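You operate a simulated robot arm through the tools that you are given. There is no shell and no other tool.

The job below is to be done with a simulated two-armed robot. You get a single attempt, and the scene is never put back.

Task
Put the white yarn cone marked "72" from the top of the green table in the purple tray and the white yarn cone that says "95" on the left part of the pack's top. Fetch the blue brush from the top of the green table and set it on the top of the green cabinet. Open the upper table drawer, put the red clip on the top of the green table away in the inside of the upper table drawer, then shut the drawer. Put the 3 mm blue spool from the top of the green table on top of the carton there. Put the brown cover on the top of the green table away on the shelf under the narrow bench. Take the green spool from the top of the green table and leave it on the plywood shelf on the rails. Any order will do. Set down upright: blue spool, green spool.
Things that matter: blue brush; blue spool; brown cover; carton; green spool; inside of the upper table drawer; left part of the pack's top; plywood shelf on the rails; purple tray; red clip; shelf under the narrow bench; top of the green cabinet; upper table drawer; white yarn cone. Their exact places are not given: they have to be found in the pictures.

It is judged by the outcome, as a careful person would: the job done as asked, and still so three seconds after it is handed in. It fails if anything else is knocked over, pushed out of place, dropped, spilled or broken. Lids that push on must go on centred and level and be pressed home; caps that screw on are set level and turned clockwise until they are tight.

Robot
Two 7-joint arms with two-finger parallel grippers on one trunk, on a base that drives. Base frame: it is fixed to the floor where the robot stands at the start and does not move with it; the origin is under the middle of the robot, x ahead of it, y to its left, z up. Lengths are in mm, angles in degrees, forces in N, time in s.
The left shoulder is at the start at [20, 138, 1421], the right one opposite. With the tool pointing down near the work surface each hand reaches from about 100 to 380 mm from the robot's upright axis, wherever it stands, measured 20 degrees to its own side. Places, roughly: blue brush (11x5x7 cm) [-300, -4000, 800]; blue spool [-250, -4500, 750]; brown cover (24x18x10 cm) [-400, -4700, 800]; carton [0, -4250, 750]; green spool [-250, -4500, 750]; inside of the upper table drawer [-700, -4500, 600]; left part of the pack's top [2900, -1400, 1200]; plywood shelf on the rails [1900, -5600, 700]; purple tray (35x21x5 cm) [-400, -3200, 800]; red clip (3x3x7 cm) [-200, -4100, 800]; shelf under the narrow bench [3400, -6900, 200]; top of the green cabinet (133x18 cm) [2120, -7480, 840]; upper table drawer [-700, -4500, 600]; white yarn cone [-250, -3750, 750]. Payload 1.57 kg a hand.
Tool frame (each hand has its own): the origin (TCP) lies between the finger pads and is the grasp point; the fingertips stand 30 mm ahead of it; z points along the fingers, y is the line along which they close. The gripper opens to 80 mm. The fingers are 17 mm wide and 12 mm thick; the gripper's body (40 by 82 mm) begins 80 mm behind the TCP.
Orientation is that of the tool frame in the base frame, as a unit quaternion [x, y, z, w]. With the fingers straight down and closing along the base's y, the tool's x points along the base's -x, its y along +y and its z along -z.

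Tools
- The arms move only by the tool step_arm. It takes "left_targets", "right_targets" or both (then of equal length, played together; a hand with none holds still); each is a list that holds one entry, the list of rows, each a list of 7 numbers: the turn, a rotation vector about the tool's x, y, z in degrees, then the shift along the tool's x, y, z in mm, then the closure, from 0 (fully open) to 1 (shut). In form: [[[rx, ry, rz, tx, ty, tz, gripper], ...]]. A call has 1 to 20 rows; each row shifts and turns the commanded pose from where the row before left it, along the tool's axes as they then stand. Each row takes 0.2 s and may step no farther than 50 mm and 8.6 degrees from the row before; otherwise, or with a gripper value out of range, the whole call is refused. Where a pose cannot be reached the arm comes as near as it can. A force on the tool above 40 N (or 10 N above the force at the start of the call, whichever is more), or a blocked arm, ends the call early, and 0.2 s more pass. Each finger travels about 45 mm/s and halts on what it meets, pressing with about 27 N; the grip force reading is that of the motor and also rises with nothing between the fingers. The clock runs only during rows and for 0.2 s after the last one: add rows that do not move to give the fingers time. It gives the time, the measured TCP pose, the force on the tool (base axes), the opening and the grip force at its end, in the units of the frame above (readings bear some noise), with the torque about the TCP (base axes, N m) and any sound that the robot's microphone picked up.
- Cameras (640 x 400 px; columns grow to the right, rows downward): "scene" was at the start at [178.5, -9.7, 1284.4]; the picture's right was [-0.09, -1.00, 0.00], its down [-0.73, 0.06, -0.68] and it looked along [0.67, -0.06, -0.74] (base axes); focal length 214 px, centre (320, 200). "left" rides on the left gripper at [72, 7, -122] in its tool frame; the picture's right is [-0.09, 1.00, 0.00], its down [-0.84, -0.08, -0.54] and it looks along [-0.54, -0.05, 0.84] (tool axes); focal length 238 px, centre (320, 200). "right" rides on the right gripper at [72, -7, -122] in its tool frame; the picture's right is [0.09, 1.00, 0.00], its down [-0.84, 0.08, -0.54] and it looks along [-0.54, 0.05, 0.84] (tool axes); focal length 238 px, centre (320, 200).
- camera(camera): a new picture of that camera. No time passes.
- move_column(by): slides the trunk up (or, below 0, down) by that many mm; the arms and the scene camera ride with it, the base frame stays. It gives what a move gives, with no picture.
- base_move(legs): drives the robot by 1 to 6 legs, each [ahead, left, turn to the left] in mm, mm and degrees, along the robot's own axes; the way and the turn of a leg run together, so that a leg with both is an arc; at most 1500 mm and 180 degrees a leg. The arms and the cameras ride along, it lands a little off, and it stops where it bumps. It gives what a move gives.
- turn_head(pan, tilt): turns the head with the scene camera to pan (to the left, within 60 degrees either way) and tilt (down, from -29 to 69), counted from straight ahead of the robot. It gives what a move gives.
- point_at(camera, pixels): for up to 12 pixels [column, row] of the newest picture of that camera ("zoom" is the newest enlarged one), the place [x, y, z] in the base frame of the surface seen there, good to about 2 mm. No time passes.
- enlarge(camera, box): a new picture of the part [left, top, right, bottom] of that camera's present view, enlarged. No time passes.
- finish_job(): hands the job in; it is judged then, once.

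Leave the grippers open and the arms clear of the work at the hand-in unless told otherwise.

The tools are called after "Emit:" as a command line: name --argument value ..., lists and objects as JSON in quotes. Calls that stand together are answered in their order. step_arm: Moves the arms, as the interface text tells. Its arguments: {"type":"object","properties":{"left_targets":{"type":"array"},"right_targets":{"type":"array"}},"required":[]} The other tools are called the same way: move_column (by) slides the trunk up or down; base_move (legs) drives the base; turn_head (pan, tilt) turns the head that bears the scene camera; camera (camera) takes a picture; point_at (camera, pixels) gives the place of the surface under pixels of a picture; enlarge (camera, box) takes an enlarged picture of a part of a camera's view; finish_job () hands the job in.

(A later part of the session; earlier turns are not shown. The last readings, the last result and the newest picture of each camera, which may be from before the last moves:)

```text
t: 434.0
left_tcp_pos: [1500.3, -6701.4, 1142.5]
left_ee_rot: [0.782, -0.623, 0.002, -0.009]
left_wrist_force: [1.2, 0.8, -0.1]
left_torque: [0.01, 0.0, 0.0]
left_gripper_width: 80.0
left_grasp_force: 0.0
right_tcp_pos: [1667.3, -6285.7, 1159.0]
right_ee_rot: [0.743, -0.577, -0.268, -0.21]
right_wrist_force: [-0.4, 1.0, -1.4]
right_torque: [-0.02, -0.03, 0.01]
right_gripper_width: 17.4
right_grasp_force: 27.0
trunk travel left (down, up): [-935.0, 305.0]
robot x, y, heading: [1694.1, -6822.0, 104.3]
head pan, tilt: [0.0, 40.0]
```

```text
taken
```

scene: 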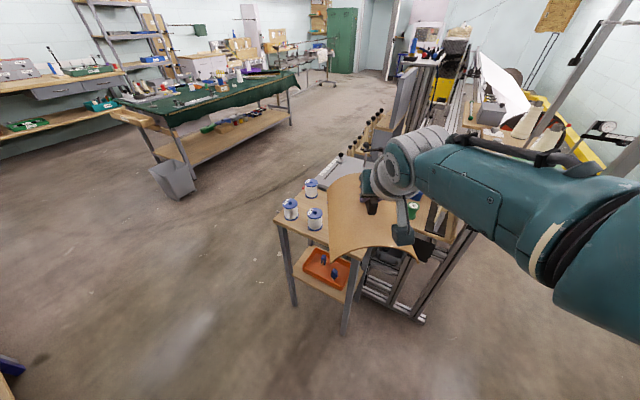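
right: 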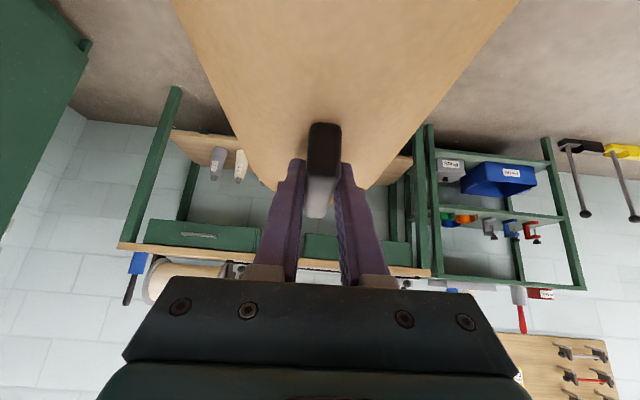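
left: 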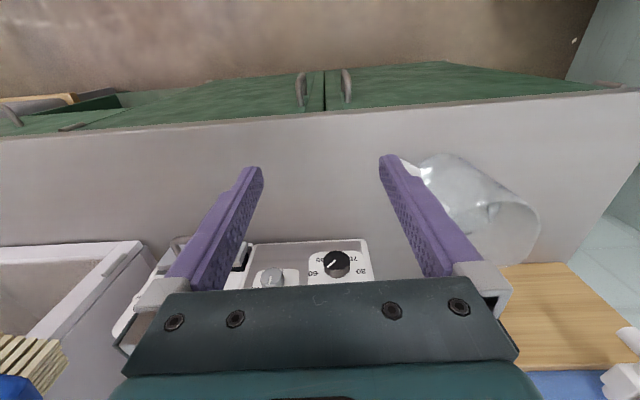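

Three blue-flanged spools are visible standing; the fourth and the sign are hidden behind the cover. I shift right 330 mm to see them.

Emit:
base_move --legs '[[-60, -330, 0]]'

Emit:
camera --camera "scene"

Emit:
enlarge --camera "scene" --box '[160, 140, 360, 300]'

```text
t: 436.2
left_tcp_pos: [1824.9, -6680.7, 1142.2]
left_ee_rot: [0.781, -0.624, 0.001, -0.008]
left_wrist_force: [-0.1, 0.3, 0.0]
left_torque: [-0.01, 0.0, 0.02]
left_gripper_width: 80.2
left_grasp_force: 0.2
right_tcp_pos: [1997.0, -6267.9, 1157.9]
right_ee_rot: [0.742, -0.578, -0.267, -0.21]
right_wrist_force: [-0.1, 0.3, -0.9]
right_torque: [-0.03, 0.0, 0.01]
right_gripper_width: 17.6
right_grasp_force: 27.5
trunk travel left (down, up): [-935.0, 305.0]
robot x, y, heading: [2022.4, -6803.7, 104.0]
head pan, tilt: [0.0, 40.0]
```

```text
taken
```

scene: 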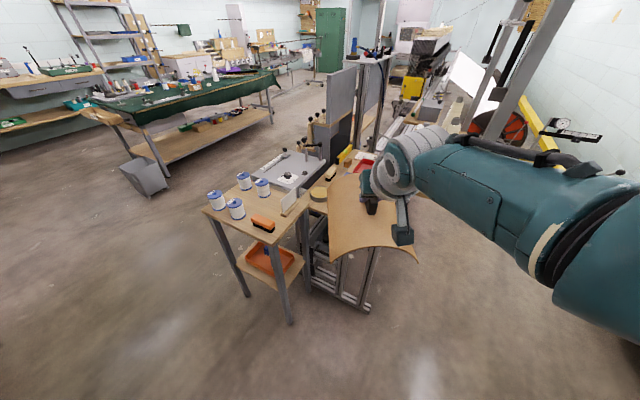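

```text
2.50 times, centred on (260, 220) of scene
```

zoom: 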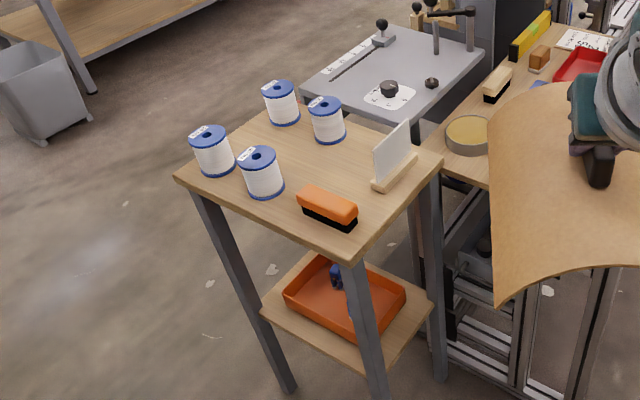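

All four spools, the sign and the orange brush are in place. I check whether the table shifted, comparing the sign's position with the earlier reading (1677,-5991).

Emit:
point_at --camera "zoom" --pixels '[[375, 150], [395, 145], [408, 128], [380, 180], [415, 158], [440, 160], [345, 245], [180, 178], [275, 112], [330, 205]]'

```text
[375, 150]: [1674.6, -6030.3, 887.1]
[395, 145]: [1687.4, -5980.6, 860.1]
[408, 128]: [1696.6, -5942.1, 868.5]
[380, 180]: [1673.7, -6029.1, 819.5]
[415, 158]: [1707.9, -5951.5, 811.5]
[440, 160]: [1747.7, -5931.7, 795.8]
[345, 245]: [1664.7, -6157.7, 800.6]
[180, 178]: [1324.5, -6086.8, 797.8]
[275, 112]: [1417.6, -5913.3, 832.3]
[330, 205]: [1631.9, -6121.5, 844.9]
```

The sign and spools are where they were. To know what was touched, I look at my own left arm's outline and compute where it was at the bump.

Emit:
turn_head --pan 60 --tilt 35

Emit:
camera --camera "scene"

Emit:
point_at --camera "scene" --pixels '[[20, 250], [60, 260], [120, 300], [20, 330], [60, 380], [200, 250], [250, 270], [150, 220], [10, 390], [100, 390], [260, 340], [180, 300]]'

```text
t: 437.5
left_tcp_pos: [1825.2, -6681.7, 1142.5]
left_ee_rot: [0.781, -0.624, 0.001, -0.009]
left_wrist_force: [-0.1, 0.1, -0.4]
left_torque: [0.02, 0.02, 0.03]
left_gripper_width: 80.1
left_grasp_force: 0.0
right_tcp_pos: [1996.0, -6265.8, 1157.6]
right_ee_rot: [0.742, -0.578, -0.267, -0.21]
right_wrist_force: [0.0, -0.4, -1.4]
right_torque: [-0.05, 0.0, 0.04]
right_gripper_width: 17.3
right_grasp_force: 27.3
trunk travel left (down, up): [-935.0, 305.0]
robot x, y, heading: [2020.3, -6807.1, 104.0]
head pan, tilt: [60.0, 35.0]
```

```text
taken
```

scene: 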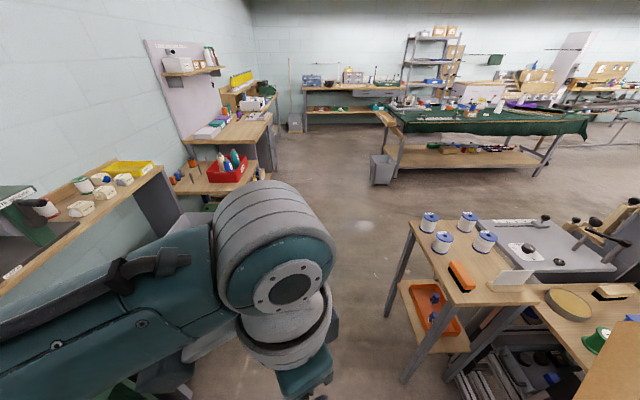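

```text
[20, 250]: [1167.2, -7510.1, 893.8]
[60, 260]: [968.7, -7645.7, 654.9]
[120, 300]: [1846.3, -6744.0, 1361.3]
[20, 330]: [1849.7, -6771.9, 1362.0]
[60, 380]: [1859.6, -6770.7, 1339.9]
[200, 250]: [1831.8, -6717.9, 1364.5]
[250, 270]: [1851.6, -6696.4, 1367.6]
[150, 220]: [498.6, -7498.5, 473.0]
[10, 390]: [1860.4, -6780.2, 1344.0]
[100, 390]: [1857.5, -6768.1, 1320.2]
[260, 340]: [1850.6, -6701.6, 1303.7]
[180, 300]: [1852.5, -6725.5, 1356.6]
```

I can't see any harm: everything stands where it was. I go on more carefully: turn back to heading -14° here in the open, then go diagonally to a place well ahead of the rail post, still high.

Emit:
turn_head --pan 0 --tilt 35

Emit:
base_move --legs '[[0, 0, -118.2]]'

Emit:
camera --camera "scene"

```text
t: 438.8
left_tcp_pos: [1825.3, -6681.4, 1142.9]
left_ee_rot: [0.781, -0.625, 0.001, -0.008]
left_wrist_force: [-0.6, 0.7, 0.2]
left_torque: [0.01, -0.01, 0.01]
left_gripper_width: 79.9
left_grasp_force: 0.0
right_tcp_pos: [1997.6, -6266.3, 1158.5]
right_ee_rot: [0.742, -0.578, -0.268, -0.211]
right_wrist_force: [0.7, -0.4, -1.7]
right_torque: [-0.02, -0.02, -0.01]
right_gripper_width: 17.8
right_grasp_force: 26.9
trunk travel left (down, up): [-935.0, 305.0]
robot x, y, heading: [2022.8, -6801.4, 104.2]
head pan, tilt: [0.0, 35.0]
```

```text
t: 444.2
left_tcp_pos: [2225.3, -6694.8, 1142.2]
left_ee_rot: [0.155, 0.988, -0.008, 0.002]
left_wrist_force: [-0.1, -1.2, -0.2]
left_torque: [-0.01, 0.04, -0.01]
left_gripper_width: 79.9
left_grasp_force: 0.1
right_tcp_pos: [2495.9, -7053.6, 1157.4]
right_ee_rot: [0.135, 0.931, -0.051, 0.337]
right_wrist_force: [0.2, 0.4, -1.8]
right_torque: [-0.02, 0.05, -0.03]
right_gripper_width: 18.0
right_grasp_force: 26.8
trunk travel left (down, up): [-935.0, 305.0]
robot x, y, heading: [2020.7, -6801.0, -16.5]
head pan, tilt: [0.0, 35.0]
```

```text
taken
```

scene: 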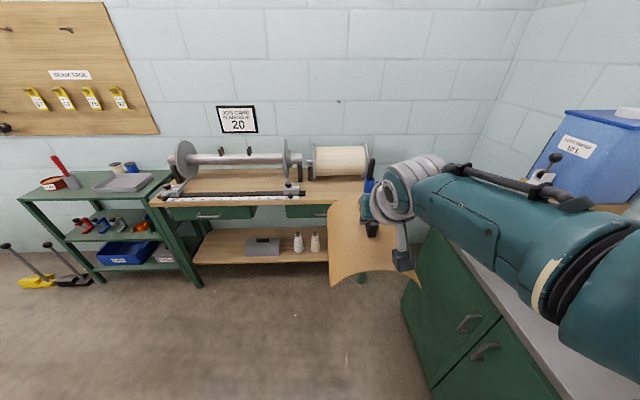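

I correct the heading by 2.3° and drive diagonally ahead 389 / left 749.

Emit:
base_move --legs '[[0, 0, 2.3], [389, 749, 0]]'

Emit:
camera --camera "scene"

```text
t: 447.5
left_tcp_pos: [2564.1, -6319.0, 1141.8]
left_ee_rot: [0.129, 0.992, -0.008, 0.005]
left_wrist_force: [0.3, 0.3, -0.5]
left_torque: [-0.01, -0.03, 0.02]
left_gripper_width: 79.9
left_grasp_force: 0.1
right_tcp_pos: [2852.3, -6660.8, 1157.8]
right_ee_rot: [0.109, 0.934, -0.039, 0.337]
right_wrist_force: [0.2, -0.2, -1.8]
right_torque: [0.0, 0.02, -0.02]
right_gripper_width: 17.6
right_grasp_force: 26.9
trunk travel left (down, up): [-935.0, 305.0]
robot x, y, heading: [2366.3, -6433.7, -13.4]
head pan, tilt: [0.0, 35.0]
stopped in leg 2: the robot was blocked; the commanded pose is now the measured one
```

```text
taken
```

scene: 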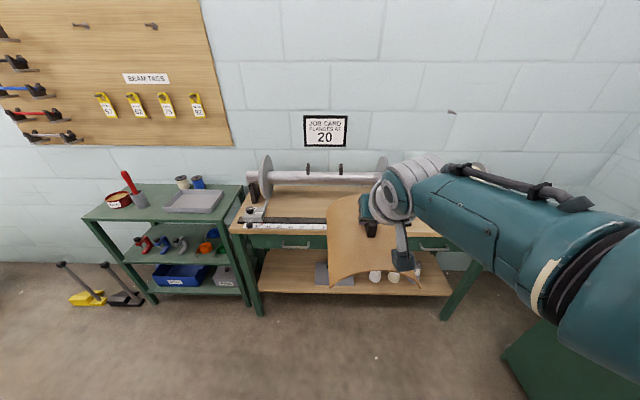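

Blocked again, at about 450 mm from the rail post, with the arms not deflected: the robot's own body needs about 450 mm from that post. So I keep farther from it: right 60, then ahead 230, and retract the right arm a bit (62 mm) so that the final stand is closer to the bench.

Emit:
base_move --legs '[[0, -60, 0], [230, 0, -0.8]]'

Emit:
step_arm --right_targets '[[[0, 0, 0, 23.8, 0, -19.9, 1.0], [0, 0, 0, 23.8, 0, -19.9, 1.0], [0, 0, 0, 0, 0, 0, 1.0], [0, 0, 0, 0, 0, 0, 1.0]]]'

Emit:
turn_head --pan 50 --tilt 30

Emit:
camera --camera "scene"

```text
t: 449.8
left_tcp_pos: [2777.6, -6434.2, 1142.6]
left_ee_rot: [0.135, 0.991, -0.008, 0.004]
left_wrist_force: [-0.4, -0.2, 0.1]
left_torque: [0.01, 0.01, 0.0]
left_gripper_width: 79.9
left_grasp_force: 0.0
right_tcp_pos: [3061.1, -6781.2, 1158.9]
right_ee_rot: [0.115, 0.933, -0.042, 0.338]
right_wrist_force: [0.0, -1.0, -1.2]
right_torque: [0.0, 0.04, 0.02]
right_gripper_width: 17.7
right_grasp_force: 27.2
trunk travel left (down, up): [-935.0, 305.0]
robot x, y, heading: [2576.5, -6550.7, -14.0]
head pan, tilt: [0.0, 35.0]
```

```text
t: 450.8
left_tcp_pos: [2777.3, -6433.5, 1142.1]
left_ee_rot: [0.135, 0.991, -0.008, 0.004]
left_wrist_force: [1.2, -1.2, 0.2]
left_torque: [0.02, 0.02, 0.01]
left_gripper_width: 80.1
left_grasp_force: 0.1
right_tcp_pos: [3000.1, -6766.9, 1157.7]
right_ee_rot: [0.116, 0.933, -0.043, 0.338]
right_wrist_force: [0.4, -0.8, -2.0]
right_torque: [0.01, 0.06, -0.01]
right_gripper_width: 17.8
right_grasp_force: 27.5
trunk travel left (down, up): [-935.0, 305.0]
robot x, y, heading: [2576.0, -6548.8, -14.2]
head pan, tilt: [0.0, 35.0]
```

```text
t: 452.0
left_tcp_pos: [2776.7, -6435.3, 1142.5]
left_ee_rot: [0.136, 0.991, -0.007, 0.004]
left_wrist_force: [0.5, 1.0, -0.4]
left_torque: [0.0, 0.03, 0.02]
left_gripper_width: 80.2
left_grasp_force: 0.0
right_tcp_pos: [3001.7, -6766.1, 1156.8]
right_ee_rot: [0.116, 0.933, -0.043, 0.338]
right_wrist_force: [0.8, 0.0, -1.1]
right_torque: [0.0, 0.01, 0.02]
right_gripper_width: 17.5
right_grasp_force: 27.1
trunk travel left (down, up): [-935.0, 305.0]
robot x, y, heading: [2575.7, -6552.2, -14.3]
head pan, tilt: [50.0, 30.0]
```

```text
taken
```

scene: 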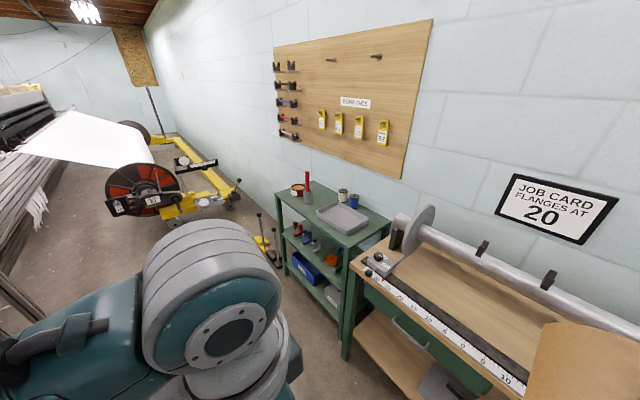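

I back 80 mm for clearance from the bench's front, and lower the trunk in two moves (400 + 393).

Emit:
base_move --legs '[[-80, 0, 0]]'

Emit:
move_column --by -400

Emit:
turn_head --pan 0 --tilt 30

Emit:
camera --camera "scene"

```text
t: 453.0
left_tcp_pos: [2700.1, -6414.5, 1142.5]
left_ee_rot: [0.136, 0.991, -0.008, 0.004]
left_wrist_force: [0.2, 0.6, 0.6]
left_torque: [0.0, 0.01, 0.01]
left_gripper_width: 80.0
left_grasp_force: 0.1
right_tcp_pos: [2924.7, -6747.0, 1159.0]
right_ee_rot: [0.117, 0.933, -0.043, 0.338]
right_wrist_force: [0.6, 0.1, -0.8]
right_torque: [0.02, 0.03, 0.0]
right_gripper_width: 17.5
right_grasp_force: 26.4
trunk travel left (down, up): [-935.0, 305.0]
robot x, y, heading: [2501.6, -6531.5, -14.3]
head pan, tilt: [50.0, 30.0]
```

```text
t: 456.9
left_tcp_pos: [2699.2, -6413.7, 742.8]
left_ee_rot: [0.136, 0.991, -0.007, 0.004]
left_wrist_force: [0.6, 0.0, 0.6]
left_torque: [0.02, 0.02, 0.01]
left_gripper_width: 80.1
left_grasp_force: 0.1
right_tcp_pos: [2924.1, -6745.8, 758.5]
right_ee_rot: [0.116, 0.933, -0.042, 0.338]
right_wrist_force: [-0.1, -0.1, -0.6]
right_torque: [0.02, 0.01, 0.05]
right_gripper_width: 17.9
right_grasp_force: 27.7
trunk travel left (down, up): [-535.0, 705.0]
robot x, y, heading: [2500.6, -6531.0, -14.1]
head pan, tilt: [50.0, 30.0]
```

```text
t: 458.1
left_tcp_pos: [2699.5, -6414.5, 743.5]
left_ee_rot: [0.135, 0.991, -0.008, 0.004]
left_wrist_force: [0.0, 0.0, 0.1]
left_torque: [0.0, 0.01, -0.01]
left_gripper_width: 80.0
left_grasp_force: 0.0
right_tcp_pos: [2923.9, -6746.5, 759.5]
right_ee_rot: [0.116, 0.933, -0.043, 0.337]
right_wrist_force: [0.2, 0.1, -1.6]
right_torque: [-0.01, 0.02, -0.01]
right_gripper_width: 17.7
right_grasp_force: 27.2
trunk travel left (down, up): [-535.0, 705.0]
robot x, y, heading: [2496.9, -6529.9, -14.2]
head pan, tilt: [0.0, 30.0]
```

```text
taken
```

scene: 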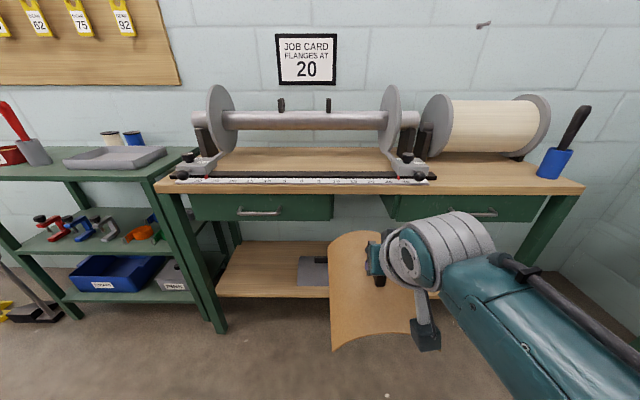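

I lower a further 395 mm.

Emit:
move_column --by -395

Emit:
turn_head --pan 0 --tilt 15

Emit:
camera --camera "scene"

```text
t: 461.8
left_tcp_pos: [2699.6, -6414.7, 346.6]
left_ee_rot: [0.136, 0.991, -0.008, 0.004]
left_wrist_force: [-0.6, -0.4, -0.4]
left_torque: [0.02, -0.01, 0.0]
left_gripper_width: 80.1
left_grasp_force: 0.1
right_tcp_pos: [2923.2, -6747.1, 363.2]
right_ee_rot: [0.116, 0.933, -0.043, 0.338]
right_wrist_force: [0.6, 0.7, -2.1]
right_torque: [0.02, 0.02, -0.01]
right_gripper_width: 17.5
right_grasp_force: 27.3
trunk travel left (down, up): [-140.0, 1100.0]
robot x, y, heading: [2500.7, -6530.8, -13.8]
head pan, tilt: [0.0, 30.0]
```

```text
t: 462.6
left_tcp_pos: [2699.8, -6415.3, 348.3]
left_ee_rot: [0.135, 0.991, -0.007, 0.005]
left_wrist_force: [-0.2, 0.5, 0.2]
left_torque: [0.01, 0.0, -0.02]
left_gripper_width: 80.1
left_grasp_force: 0.0
right_tcp_pos: [2924.0, -6746.5, 362.9]
right_ee_rot: [0.116, 0.933, -0.042, 0.338]
right_wrist_force: [0.3, 0.7, -1.7]
right_torque: [0.04, 0.06, 0.02]
right_gripper_width: 17.6
right_grasp_force: 27.0
trunk travel left (down, up): [-140.0, 1100.0]
robot x, y, heading: [2498.4, -6532.3, -14.0]
head pan, tilt: [0.0, 15.0]
```

```text
taken
```

scene: 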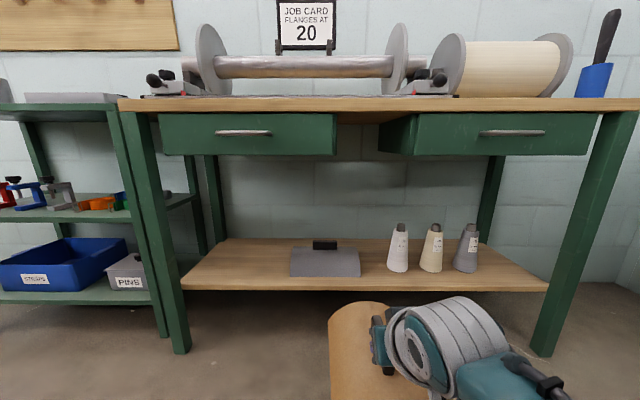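

From here I see the opening well. I measure again: shelf front edge, leg, grey cover's left side, drawer bottom.

Emit:
point_at --camera "scene" --pixels '[[188, 286], [285, 288], [293, 274], [292, 250], [250, 154], [180, 152], [215, 245], [285, 243], [165, 200], [350, 303], [336, 360], [240, 270]]'

```text
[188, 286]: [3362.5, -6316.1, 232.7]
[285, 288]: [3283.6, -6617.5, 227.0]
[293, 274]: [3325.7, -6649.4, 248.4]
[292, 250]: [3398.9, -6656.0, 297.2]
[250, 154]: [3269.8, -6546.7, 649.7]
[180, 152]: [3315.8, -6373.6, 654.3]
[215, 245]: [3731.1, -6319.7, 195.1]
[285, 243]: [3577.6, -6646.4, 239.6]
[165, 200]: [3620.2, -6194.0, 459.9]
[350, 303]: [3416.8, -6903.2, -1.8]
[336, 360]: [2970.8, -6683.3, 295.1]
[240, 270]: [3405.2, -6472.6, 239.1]
```

At this height the cover, hand and forearm all pass under the drawers (bottom 650). Target TCP (3454,-6505). I go diagonally ahead 110 / left 362 first.

Emit:
base_move --legs '[[110, 362, 0]]'

Emit:
camera --camera "scene"

Emit:
camera --camera "right"

```text
t: 465.0
left_tcp_pos: [2896.5, -6087.5, 347.2]
left_ee_rot: [0.135, 0.991, -0.008, 0.004]
left_wrist_force: [0.7, 0.8, 0.4]
left_torque: [-0.01, 0.0, -0.01]
left_gripper_width: 79.8
left_grasp_force: 0.0
right_tcp_pos: [3119.3, -6419.2, 362.6]
right_ee_rot: [0.115, 0.933, -0.043, 0.337]
right_wrist_force: [-0.4, 0.3, -1.0]
right_torque: [0.02, 0.02, -0.01]
right_gripper_width: 17.7
right_grasp_force: 27.6
trunk travel left (down, up): [-140.0, 1100.0]
robot x, y, heading: [2698.2, -6203.6, -14.2]
head pan, tilt: [0.0, 15.0]
```

```text
taken
```

scene: 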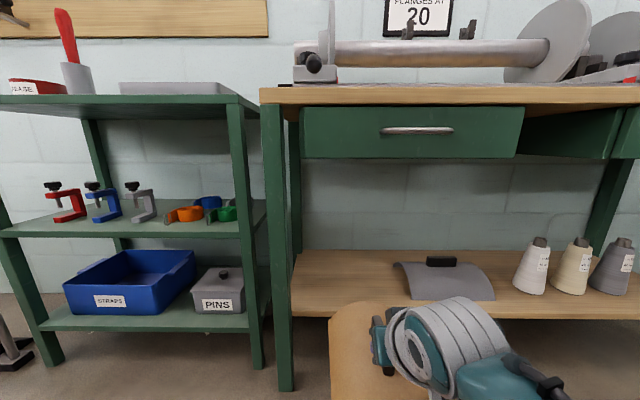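

```text
taken
```

right: 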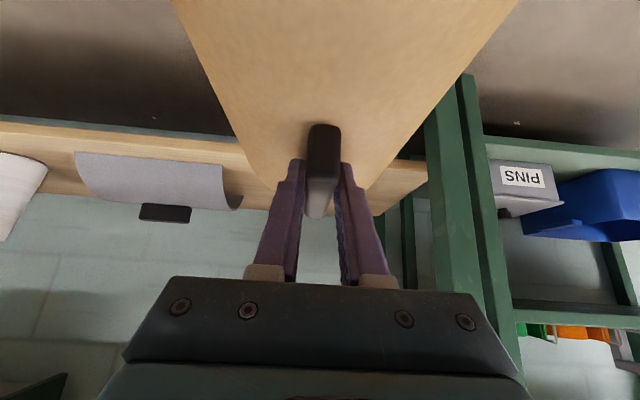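

In line with the free gap (grey cover's edge is ~80 mm to the side). I insert: ahead 200 mm first.

Emit:
base_move --legs '[[200, 0, 0]]'

Emit:
camera --camera "right"

Emit:
turn_head --pan -15 --tilt 25

Emit:
camera --camera "scene"

```text
t: 466.6
left_tcp_pos: [3084.4, -6133.0, 346.0]
left_ee_rot: [0.133, 0.991, -0.007, 0.005]
left_wrist_force: [-0.2, -0.9, -0.3]
left_torque: [-0.01, -0.02, 0.02]
left_gripper_width: 80.0
left_grasp_force: 0.1
right_tcp_pos: [3311.0, -6464.4, 362.1]
right_ee_rot: [0.114, 0.934, -0.042, 0.336]
right_wrist_force: [-0.5, -1.3, -1.7]
right_torque: [0.03, -0.02, 0.0]
right_gripper_width: 17.8
right_grasp_force: 26.5
trunk travel left (down, up): [-140.0, 1100.0]
robot x, y, heading: [2887.8, -6246.4, -14.0]
head pan, tilt: [0.0, 15.0]
```

```text
taken
```

right: 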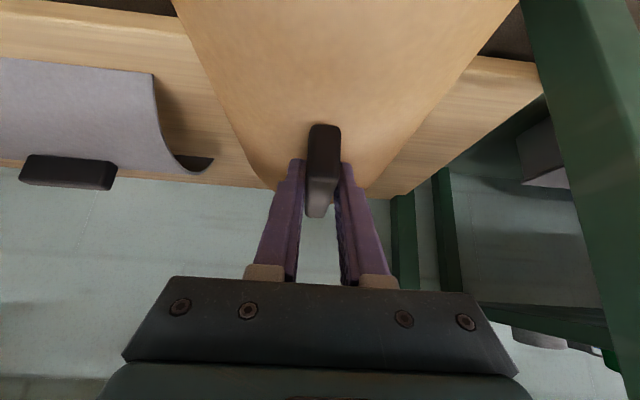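

```text
t: 467.4
left_tcp_pos: [3086.7, -6134.0, 348.1]
left_ee_rot: [0.133, 0.991, -0.007, 0.004]
left_wrist_force: [-0.8, -0.1, -0.5]
left_torque: [0.04, -0.02, -0.04]
left_gripper_width: 79.9
left_grasp_force: 0.1
right_tcp_pos: [3312.7, -6465.5, 362.7]
right_ee_rot: [0.114, 0.934, -0.042, 0.337]
right_wrist_force: [-0.5, -0.2, -1.6]
right_torque: [0.02, 0.03, 0.04]
right_gripper_width: 17.8
right_grasp_force: 27.1
trunk travel left (down, up): [-140.0, 1100.0]
robot x, y, heading: [2887.5, -6250.4, -14.1]
head pan, tilt: [-15.0, 25.0]
```

```text
taken
```

scene: 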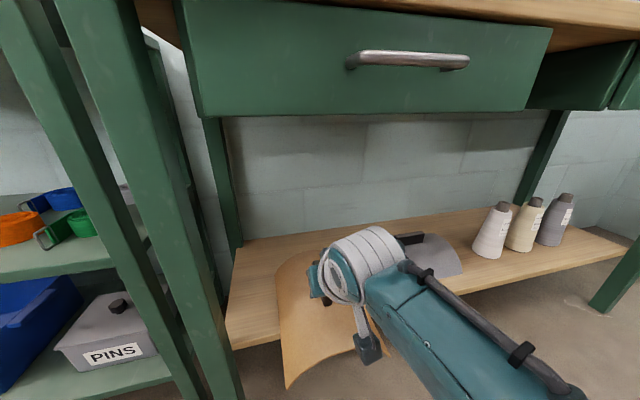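

Continue: ahead 147 mm, right 4.

Emit:
base_move --legs '[[147, -4, 0]]'

Emit:
camera --camera "right"

Emit:
camera --camera "scene"

```text
t: 468.8
left_tcp_pos: [3226.2, -6173.7, 346.3]
left_ee_rot: [0.133, 0.991, -0.007, 0.003]
left_wrist_force: [0.3, 0.8, 0.0]
left_torque: [-0.01, 0.02, 0.0]
left_gripper_width: 79.9
left_grasp_force: 0.0
right_tcp_pos: [3451.0, -6504.6, 361.6]
right_ee_rot: [0.115, 0.934, -0.043, 0.336]
right_wrist_force: [-2.4, 0.1, -1.7]
right_torque: [0.03, -0.01, 0.02]
right_gripper_width: 18.0
right_grasp_force: 27.3
trunk travel left (down, up): [-140.0, 1100.0]
robot x, y, heading: [3026.7, -6289.4, -13.9]
head pan, tilt: [-15.0, 25.0]
```

```text
taken
```

right: 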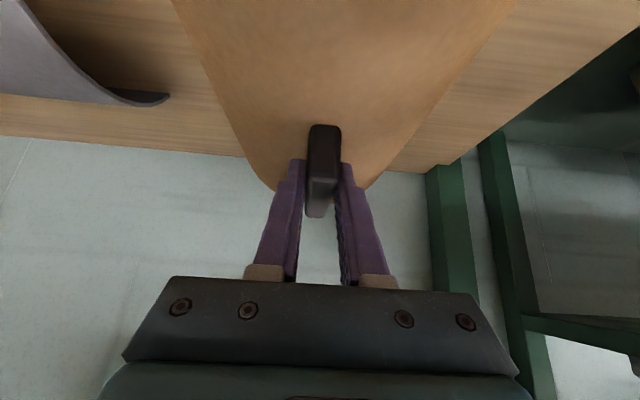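

```text
taken
```

scene: 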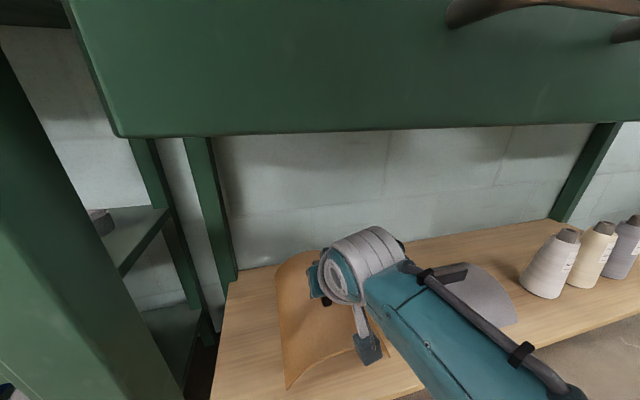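

The cover is fully above the shelf. I lower the trunk 27 mm, then in small steps, watching the force.

Emit:
move_column --by -27

Emit:
move_column --by -3

Emit:
move_column --by -2

```text
t: 469.5
left_tcp_pos: [3229.9, -6173.3, 319.9]
left_ee_rot: [0.134, 0.991, -0.008, 0.003]
left_wrist_force: [0.6, 0.4, 0.0]
left_torque: [-0.02, -0.01, -0.02]
left_gripper_width: 80.1
left_grasp_force: 0.0
right_tcp_pos: [3452.8, -6505.9, 335.8]
right_ee_rot: [0.114, 0.934, -0.042, 0.337]
right_wrist_force: [0.5, 0.0, -1.1]
right_torque: [0.0, 0.05, -0.02]
right_gripper_width: 17.6
right_grasp_force: 26.8
trunk travel left (down, up): [-113.0, 1127.0]
robot x, y, heading: [3027.2, -6290.9, -13.9]
head pan, tilt: [-15.0, 25.0]
```

```text
t: 470.0
left_tcp_pos: [3228.8, -6174.2, 317.1]
left_ee_rot: [0.134, 0.991, -0.007, 0.003]
left_wrist_force: [-0.2, -1.2, -0.2]
left_torque: [0.03, 0.0, 0.04]
left_gripper_width: 79.9
left_grasp_force: 0.1
right_tcp_pos: [3453.1, -6505.0, 333.7]
right_ee_rot: [0.115, 0.934, -0.042, 0.336]
right_wrist_force: [0.5, 0.0, -0.9]
right_torque: [-0.01, 0.02, 0.03]
right_gripper_width: 17.7
right_grasp_force: 27.1
trunk travel left (down, up): [-110.0, 1130.0]
robot x, y, heading: [3026.7, -6288.9, -13.9]
head pan, tilt: [-15.0, 25.0]
```

```text
t: 470.5
left_tcp_pos: [3227.4, -6173.6, 315.3]
left_ee_rot: [0.134, 0.991, -0.007, 0.004]
left_wrist_force: [-0.2, -0.1, 0.8]
left_torque: [0.04, 0.01, 0.03]
left_gripper_width: 80.1
left_grasp_force: 0.0
right_tcp_pos: [3452.9, -6506.0, 330.0]
right_ee_rot: [0.115, 0.933, -0.042, 0.337]
right_wrist_force: [-0.8, -0.5, -1.4]
right_torque: [0.0, 0.01, -0.02]
right_gripper_width: 17.6
right_grasp_force: 27.1
trunk travel left (down, up): [-108.0, 1132.0]
robot x, y, heading: [3027.5, -6291.6, -14.0]
head pan, tilt: [-15.0, 25.0]
```

Emit:
move_column --by -1.5

Emit:
move_column --by -1.5

```text
t: 471.0
left_tcp_pos: [3227.4, -6172.6, 314.2]
left_ee_rot: [0.134, 0.991, -0.007, 0.003]
left_wrist_force: [-0.7, 0.2, 0.0]
left_torque: [-0.01, 0.01, 0.02]
left_gripper_width: 79.9
left_grasp_force: 0.0
right_tcp_pos: [3452.4, -6505.1, 330.0]
right_ee_rot: [0.114, 0.933, -0.042, 0.338]
right_wrist_force: [-1.1, -0.4, 0.9]
right_torque: [0.05, -0.28, 0.02]
right_gripper_width: 17.6
right_grasp_force: 26.4
trunk travel left (down, up): [-106.0, 1134.0]
robot x, y, heading: [3031.3, -6288.9, -13.7]
head pan, tilt: [-15.0, 25.0]
```

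```text
t: 471.5
left_tcp_pos: [3228.9, -6173.2, 311.4]
left_ee_rot: [0.134, 0.991, -0.007, 0.003]
left_wrist_force: [0.2, 0.4, 0.0]
left_torque: [0.01, -0.02, 0.01]
left_gripper_width: 79.8
left_grasp_force: 0.1
right_tcp_pos: [3453.5, -6505.5, 328.3]
right_ee_rot: [0.114, 0.933, -0.043, 0.338]
right_wrist_force: [-5.0, 0.1, 12.8]
right_torque: [-0.1, -0.47, 0.05]
right_gripper_width: 17.7
right_grasp_force: 27.0
trunk travel left (down, up): [-105.0, 1135.0]
robot x, y, heading: [3028.6, -6287.6, -14.2]
head pan, tilt: [-15.0, 25.0]
```

The cover rests on the shelf (13 N). I open the right gripper, then rise 45 mm.

Emit:
step_arm --right_targets '[[[0, 0, 0, 0, 0, 0, 0.6], [0, 0, 0, 0, 0, 0, 0.3], [0, 0, 0, 0, 0, 0, 0.0], [0, 0, 0, 0, 0, 0, 0.0], [0, 0, 0, 0, 0, 0, 0.0], [0, 0, 0, 0, 0, 0, 0.0]]]'

Emit:
move_column --by 45

Emit:
camera --camera "right"

```text
t: 472.9
left_tcp_pos: [3229.3, -6172.6, 312.6]
left_ee_rot: [0.134, 0.991, -0.007, 0.003]
left_wrist_force: [-0.5, 0.8, -0.3]
left_torque: [-0.02, 0.0, -0.01]
left_gripper_width: 79.9
left_grasp_force: 0.0
right_tcp_pos: [3453.0, -6504.6, 327.4]
right_ee_rot: [0.114, 0.933, -0.042, 0.337]
right_wrist_force: [1.2, 0.6, -0.5]
right_torque: [-0.01, 0.03, -0.01]
right_gripper_width: 80.0
right_grasp_force: 0.0
trunk travel left (down, up): [-105.0, 1135.0]
robot x, y, heading: [3028.4, -6287.9, -14.2]
head pan, tilt: [-15.0, 25.0]
```

```text
t: 473.8
left_tcp_pos: [3227.9, -6173.0, 357.0]
left_ee_rot: [0.133, 0.991, -0.008, 0.003]
left_wrist_force: [-0.5, 0.3, -0.1]
left_torque: [0.01, -0.01, -0.01]
left_gripper_width: 80.0
left_grasp_force: 0.0
right_tcp_pos: [3454.1, -6506.6, 372.7]
right_ee_rot: [0.115, 0.933, -0.043, 0.337]
right_wrist_force: [0.5, -0.3, 0.4]
right_torque: [-0.01, -0.02, -0.03]
right_gripper_width: 79.9
right_grasp_force: 0.2
trunk travel left (down, up): [-150.0, 1090.0]
robot x, y, heading: [3027.9, -6291.3, -14.1]
head pan, tilt: [-15.0, 25.0]
```

```text
taken
```

right: 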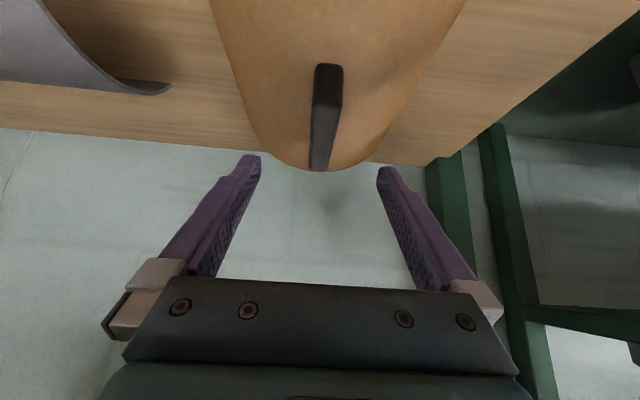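

The cover stays on the shelf. I back out straight 340 mm and look.

Emit:
base_move --legs '[[-340, 0, 0]]'

Emit:
turn_head --pan 0 --tilt 20

Emit:
camera --camera "scene"

```text
t: 476.1
left_tcp_pos: [2895.5, -6090.5, 357.9]
left_ee_rot: [0.135, 0.991, -0.007, 0.005]
left_wrist_force: [-0.9, -0.4, -0.2]
left_torque: [-0.01, -0.03, -0.02]
left_gripper_width: 79.9
left_grasp_force: 0.2
right_tcp_pos: [3119.9, -6422.8, 372.3]
right_ee_rot: [0.114, 0.933, -0.042, 0.338]
right_wrist_force: [-0.1, 0.7, -0.9]
right_torque: [0.01, 0.0, 0.01]
right_gripper_width: 79.9
right_grasp_force: 0.2
trunk travel left (down, up): [-150.0, 1090.0]
robot x, y, heading: [2701.0, -6205.7, -14.3]
head pan, tilt: [-15.0, 25.0]
```

```text
t: 476.8
left_tcp_pos: [2895.3, -6089.7, 356.7]
left_ee_rot: [0.135, 0.991, -0.007, 0.003]
left_wrist_force: [-0.4, 0.4, -0.1]
left_torque: [0.01, 0.0, 0.01]
left_gripper_width: 79.9
left_grasp_force: 0.1
right_tcp_pos: [3120.6, -6421.2, 373.0]
right_ee_rot: [0.115, 0.934, -0.042, 0.337]
right_wrist_force: [0.0, 0.1, 1.1]
right_torque: [0.01, -0.03, -0.03]
right_gripper_width: 80.1
right_grasp_force: 0.1
trunk travel left (down, up): [-150.0, 1090.0]
robot x, y, heading: [2695.5, -6203.0, -14.0]
head pan, tilt: [0.0, 20.0]
```

```text
taken
```

scene: 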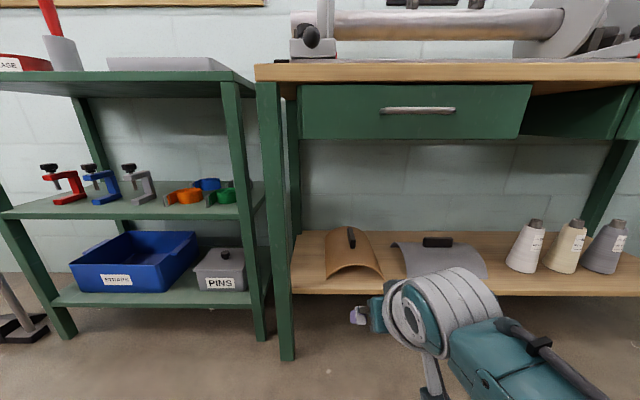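

The brown cover is put away on the shelf. Now back to the open space, then raise the trunk.

Emit:
base_move --legs '[[-110, -362, 0]]'

Emit:
move_column --by 400

Emit:
move_column --by 380

Emit:
step_arm --right_targets '[[[0, 8, 0, 30.6, 0, -25.7, 0.0], [0, 8, 0, 33.9, 0, -21.2, 0.0], [0, 8, 0, 36.5, 0, -16.3, 0.0], [0, 8, 0, 38.5, 0, -11, 0.0], [0, 7.8, 0, 39.6, 0, -5.6, 0.0], [0, 0, 0, 0, 0, 0, 0.0], [0, 0, 0, 0, 0, 0, 0.0]]]'

```text
t: 479.2
left_tcp_pos: [2702.4, -6412.5, 357.8]
left_ee_rot: [0.135, 0.991, -0.007, 0.004]
left_wrist_force: [0.1, -0.2, 0.6]
left_torque: [-0.01, -0.01, 0.04]
left_gripper_width: 80.1
left_grasp_force: 0.1
right_tcp_pos: [2925.2, -6743.4, 371.3]
right_ee_rot: [0.115, 0.933, -0.041, 0.337]
right_wrist_force: [-0.5, 0.6, 0.4]
right_torque: [-0.02, -0.03, -0.04]
right_gripper_width: 79.7
right_grasp_force: 0.0
trunk travel left (down, up): [-150.0, 1090.0]
robot x, y, heading: [2501.9, -6529.0, -14.2]
head pan, tilt: [0.0, 20.0]
```

```text
t: 483.1
left_tcp_pos: [2701.6, -6413.1, 757.0]
left_ee_rot: [0.135, 0.991, -0.007, 0.004]
left_wrist_force: [0.5, 0.1, 0.2]
left_torque: [-0.03, 0.01, 0.02]
left_gripper_width: 80.0
left_grasp_force: 0.0
right_tcp_pos: [2926.0, -6745.0, 772.8]
right_ee_rot: [0.116, 0.934, -0.042, 0.337]
right_wrist_force: [0.2, -0.4, 0.2]
right_torque: [-0.02, -0.01, 0.02]
right_gripper_width: 79.8
right_grasp_force: 0.0
trunk travel left (down, up): [-550.0, 690.0]
robot x, y, heading: [2504.1, -6528.4, -14.3]
head pan, tilt: [0.0, 20.0]
```

```text
t: 486.7
left_tcp_pos: [2700.7, -6411.8, 1136.9]
left_ee_rot: [0.135, 0.991, -0.008, 0.004]
left_wrist_force: [-0.6, -0.1, 0.1]
left_torque: [0.02, 0.02, -0.03]
left_gripper_width: 80.1
left_grasp_force: 0.0
right_tcp_pos: [2926.0, -6744.9, 1153.7]
right_ee_rot: [0.116, 0.933, -0.043, 0.337]
right_wrist_force: [-0.4, -0.8, -1.0]
right_torque: [0.0, 0.0, 0.01]
right_gripper_width: 80.0
right_grasp_force: 0.1
trunk travel left (down, up): [-930.0, 310.0]
robot x, y, heading: [2502.1, -6525.0, -14.5]
head pan, tilt: [0.0, 20.0]
```

```text
t: 488.3
left_tcp_pos: [2701.6, -6412.7, 1138.0]
left_ee_rot: [0.135, 0.991, -0.008, 0.004]
left_wrist_force: [-0.2, 0.1, 0.5]
left_torque: [0.02, -0.02, 0.01]
left_gripper_width: 80.1
left_grasp_force: 0.1
right_tcp_pos: [2731.1, -6697.2, 1153.6]
right_ee_rot: [0.123, 0.992, -0.003, 0.0]
right_wrist_force: [-0.2, 0.0, 0.2]
right_torque: [-0.04, 0.03, -0.01]
right_gripper_width: 80.1
right_grasp_force: 0.0
trunk travel left (down, up): [-930.0, 310.0]
robot x, y, heading: [2500.6, -6530.6, -14.2]
head pan, tilt: [0.0, 20.0]
```

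The right hand points straight down again. I drive back to the table (three legs, heading kept), so that the left hand comes near the red clip at (-171,-4144).

Emit:
base_move --legs '[[-1301, -360, 0], [-1253, 673, 0], [-784, 1187, 0]]'

Emit:
turn_head --pan 0 --tilt 60

Emit:
camera --camera "scene"

Emit:
camera --camera "left"

```text
t: 508.4
left_tcp_pos: [-127.6, -4099.0, 1138.4]
left_ee_rot: [0.135, 0.991, -0.008, 0.004]
left_wrist_force: [0.3, 1.1, 0.2]
left_torque: [0.01, -0.05, -0.02]
left_gripper_width: 80.0
left_grasp_force: 0.1
right_tcp_pos: [-99.6, -4382.8, 1152.7]
right_ee_rot: [0.124, 0.992, -0.004, -0.002]
right_wrist_force: [-0.1, 0.6, 0.0]
right_torque: [0.02, 0.02, -0.03]
right_gripper_width: 80.0
right_grasp_force: 0.0
trunk travel left (down, up): [-930.0, 310.0]
robot x, y, heading: [-332.7, -4213.8, -14.0]
head pan, tilt: [0.0, 20.0]
```

```text
t: 509.4
left_tcp_pos: [-127.5, -4099.1, 1137.3]
left_ee_rot: [0.135, 0.991, -0.008, 0.005]
left_wrist_force: [0.0, -0.1, 0.3]
left_torque: [0.0, 0.01, 0.0]
left_gripper_width: 80.0
left_grasp_force: 0.0
right_tcp_pos: [-99.6, -4382.6, 1153.5]
right_ee_rot: [0.124, 0.992, -0.004, -0.001]
right_wrist_force: [0.6, -0.2, -0.6]
right_torque: [0.01, 0.01, 0.0]
right_gripper_width: 80.0
right_grasp_force: 0.1
trunk travel left (down, up): [-930.0, 310.0]
robot x, y, heading: [-330.2, -4208.9, -14.2]
head pan, tilt: [0.0, 60.0]
```

```text
taken
```

scene: 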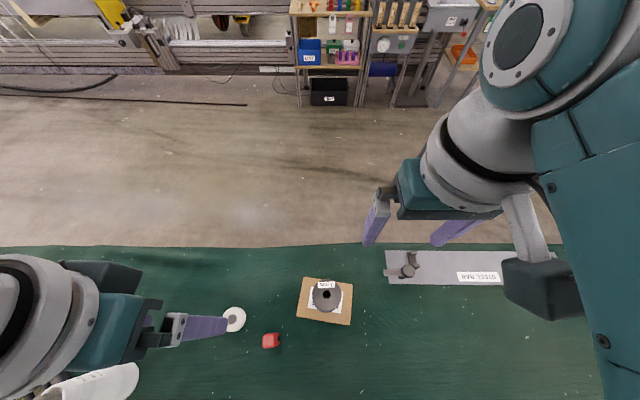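

```text
taken
```

left: 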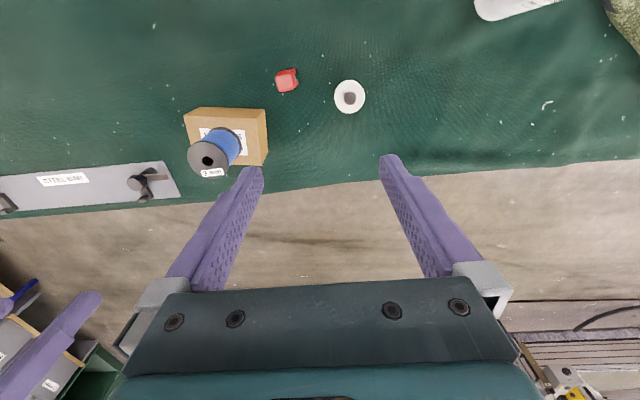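

The clip is at (286,80) in the left picture, with the tape roll at (349,96) and the carton at (235,130) near it. I read positions.

Emit:
point_at --camera "left" --pixels '[[286, 80], [276, 80], [297, 77], [286, 91], [349, 90], [335, 96], [364, 96], [349, 82], [268, 112], [265, 165], [186, 112], [293, 73]]'

Emit:
enlarge --camera "left" --box '[230, 40, 390, 140]'

```text
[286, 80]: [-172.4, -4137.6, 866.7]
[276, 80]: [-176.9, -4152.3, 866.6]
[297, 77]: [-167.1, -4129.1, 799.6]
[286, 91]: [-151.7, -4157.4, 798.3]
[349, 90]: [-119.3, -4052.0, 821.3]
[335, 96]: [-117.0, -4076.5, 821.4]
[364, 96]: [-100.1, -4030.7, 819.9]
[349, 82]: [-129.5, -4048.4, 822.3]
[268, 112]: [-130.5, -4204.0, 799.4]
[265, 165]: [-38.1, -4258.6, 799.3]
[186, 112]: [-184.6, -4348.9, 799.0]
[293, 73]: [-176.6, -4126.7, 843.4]
```

```text
4.00 times, centred on (310, 90) of left
```

zoom: 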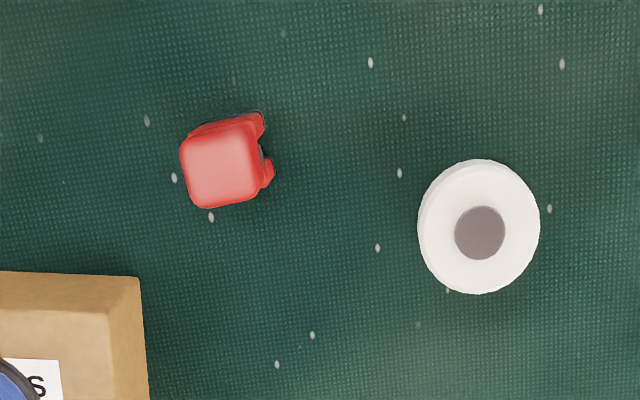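

Clip top centre ≈ (-171.5,-4140,867); tape and carton leave enough room for the fingers. I move the base (-33,-50), lower the trunk 150 and look again.

Emit:
base_move --legs '[[-33, -50, 0]]'

Emit:
move_column --by -150

Emit:
camera --camera "left"

Emit:
enlarge --camera "left" --box '[240, 60, 400, 185]'

```text
t: 510.4
left_tcp_pos: [-173.5, -4138.1, 1136.9]
left_ee_rot: [0.136, 0.991, -0.007, 0.005]
left_wrist_force: [-0.3, 0.0, -0.1]
left_torque: [-0.01, 0.01, 0.02]
left_gripper_width: 80.0
left_grasp_force: 0.1
right_tcp_pos: [-145.0, -4423.1, 1153.3]
right_ee_rot: [0.124, 0.992, -0.004, -0.001]
right_wrist_force: [-0.6, -0.6, -0.5]
right_torque: [0.0, -0.01, 0.0]
right_gripper_width: 80.3
right_grasp_force: 0.1
trunk travel left (down, up): [-930.0, 310.0]
robot x, y, heading: [-371.5, -4253.9, -14.3]
head pan, tilt: [0.0, 60.0]
```

```text
t: 512.2
left_tcp_pos: [-171.9, -4137.5, 987.6]
left_ee_rot: [0.136, 0.991, -0.007, 0.005]
left_wrist_force: [-0.2, 1.1, -0.5]
left_torque: [0.0, 0.03, -0.02]
left_gripper_width: 80.1
left_grasp_force: 0.2
right_tcp_pos: [-143.4, -4423.1, 1003.5]
right_ee_rot: [0.123, 0.992, -0.005, -0.001]
right_wrist_force: [-0.8, -0.3, -0.3]
right_torque: [0.04, 0.04, 0.01]
right_gripper_width: 80.2
right_grasp_force: 0.0
trunk travel left (down, up): [-780.0, 460.0]
robot x, y, heading: [-371.8, -4253.1, -14.4]
head pan, tilt: [0.0, 60.0]
```

```text
taken
```

left: 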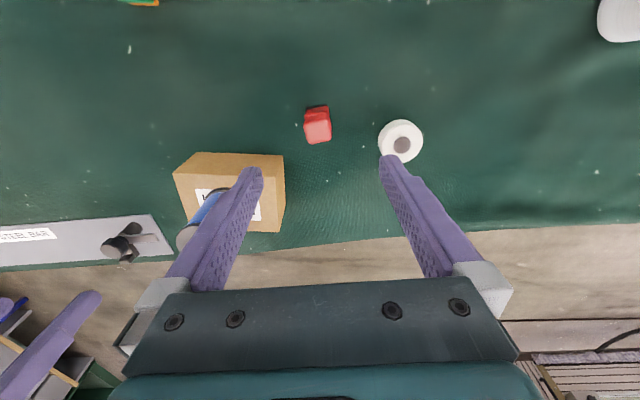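

```text
3.20 times, centred on (320, 122) of left
```

zoom: 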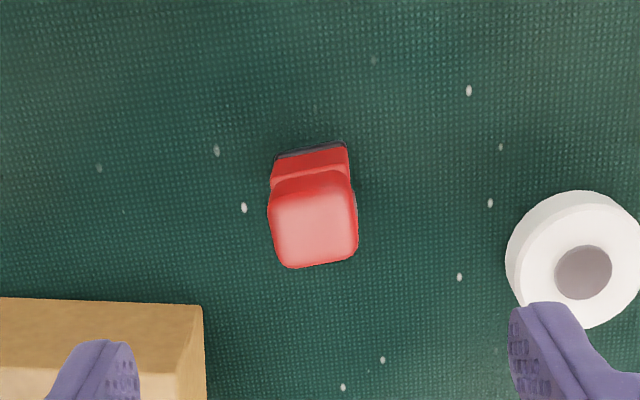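

Well aligned. I go down 145 mm with fingers partly closed (52 mm).

Emit:
step_arm --left_targets '[[[0, 0, 0, 0, -2, 0, 0.35], [0, 0, 0, 0, 0, 40, 0.35], [0, 0, 0, 0, 0, 40, 0.35], [0, 0, 0, 0, 0, 40, 0.35], [0, 0, 0, 0, 0, 25, 0.35], [0, 0, 0, 0, 0, 0, 0.35], [0, 0, 0, 0, 0, 0, 0.35]]]'

Emit:
camera --camera "left"

```text
t: 513.8
left_tcp_pos: [-172.3, -4141.3, 842.9]
left_ee_rot: [0.136, 0.991, -0.007, 0.004]
left_wrist_force: [0.5, 0.5, -0.4]
left_torque: [0.01, 0.02, 0.0]
left_gripper_width: 51.9
left_grasp_force: 0.1
right_tcp_pos: [-143.7, -4423.4, 1003.4]
right_ee_rot: [0.124, 0.992, -0.003, -0.001]
right_wrist_force: [-1.1, 0.1, -0.2]
right_torque: [-0.01, -0.02, 0.02]
right_gripper_width: 80.3
right_grasp_force: 0.1
trunk travel left (down, up): [-780.0, 460.0]
robot x, y, heading: [-372.2, -4254.0, -14.1]
head pan, tilt: [0.0, 60.0]
```

```text
taken
```

left: 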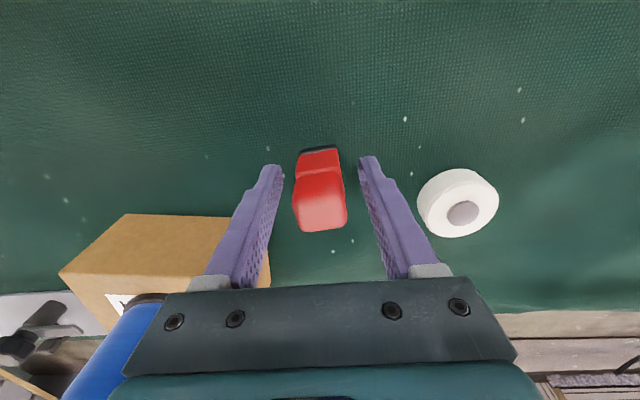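

The clip is between the fingers. I close and lift.

Emit:
step_arm --left_targets '[[[0, 0, 0, 0, 0, 0, 0.6], [0, 0, 0, 0, 0, 0, 0.9], [0, 0, 0, 0, 0, 0, 1.0], [0, 0, 0, 0, 0, 0, 1.0], [0, 0, 0, 0, 0, 0, 1.0]]]'

Emit:
step_arm --left_targets '[[[0, 0, 0, 0, 0, -30, 1.0], [0, 0, 0, 0, 0, -40, 1.0], [0, 0, 0, 0, 0, -40, 1.0], [0, 0, 0, 0, 0, -40, 1.0], [0, 0, 0, 0, 0, 0, 1.0]]]'

Emit:
camera --camera "left"

```text
t: 515.0
left_tcp_pos: [-171.6, -4141.9, 842.9]
left_ee_rot: [0.136, 0.991, -0.008, 0.004]
left_wrist_force: [-0.2, -0.5, 1.1]
left_torque: [-0.02, 0.01, 0.02]
left_gripper_width: 27.3
left_grasp_force: 26.9
right_tcp_pos: [-145.3, -4422.1, 1003.4]
right_ee_rot: [0.124, 0.992, -0.003, -0.002]
right_wrist_force: [0.0, 0.7, 0.6]
right_torque: [0.0, -0.03, -0.01]
right_gripper_width: 79.9
right_grasp_force: 0.1
trunk travel left (down, up): [-780.0, 460.0]
robot x, y, heading: [-369.4, -4255.3, -14.1]
head pan, tilt: [0.0, 60.0]
```

```text
t: 516.2
left_tcp_pos: [-173.7, -4139.0, 993.7]
left_ee_rot: [0.136, 0.991, -0.007, 0.004]
left_wrist_force: [-0.1, 0.5, -1.3]
left_torque: [0.02, 0.0, 0.02]
left_gripper_width: 27.2
left_grasp_force: 26.8
right_tcp_pos: [-144.3, -4423.2, 1002.8]
right_ee_rot: [0.124, 0.992, -0.003, -0.002]
right_wrist_force: [-0.2, -0.7, 0.1]
right_torque: [0.0, 0.01, -0.02]
right_gripper_width: 80.1
right_grasp_force: 0.0
trunk travel left (down, up): [-780.0, 460.0]
robot x, y, heading: [-374.5, -4251.1, -14.0]
head pan, tilt: [0.0, 60.0]
```

```text
taken
```

left: 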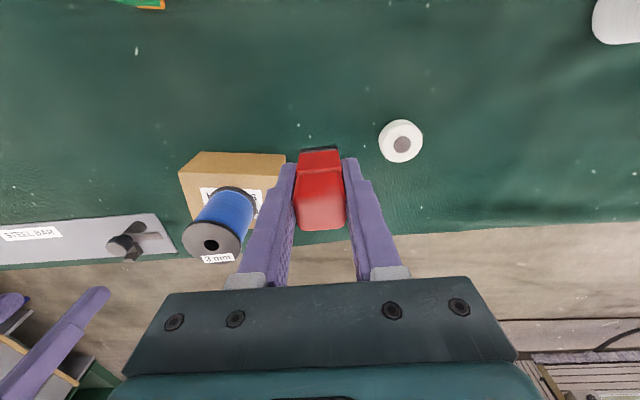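

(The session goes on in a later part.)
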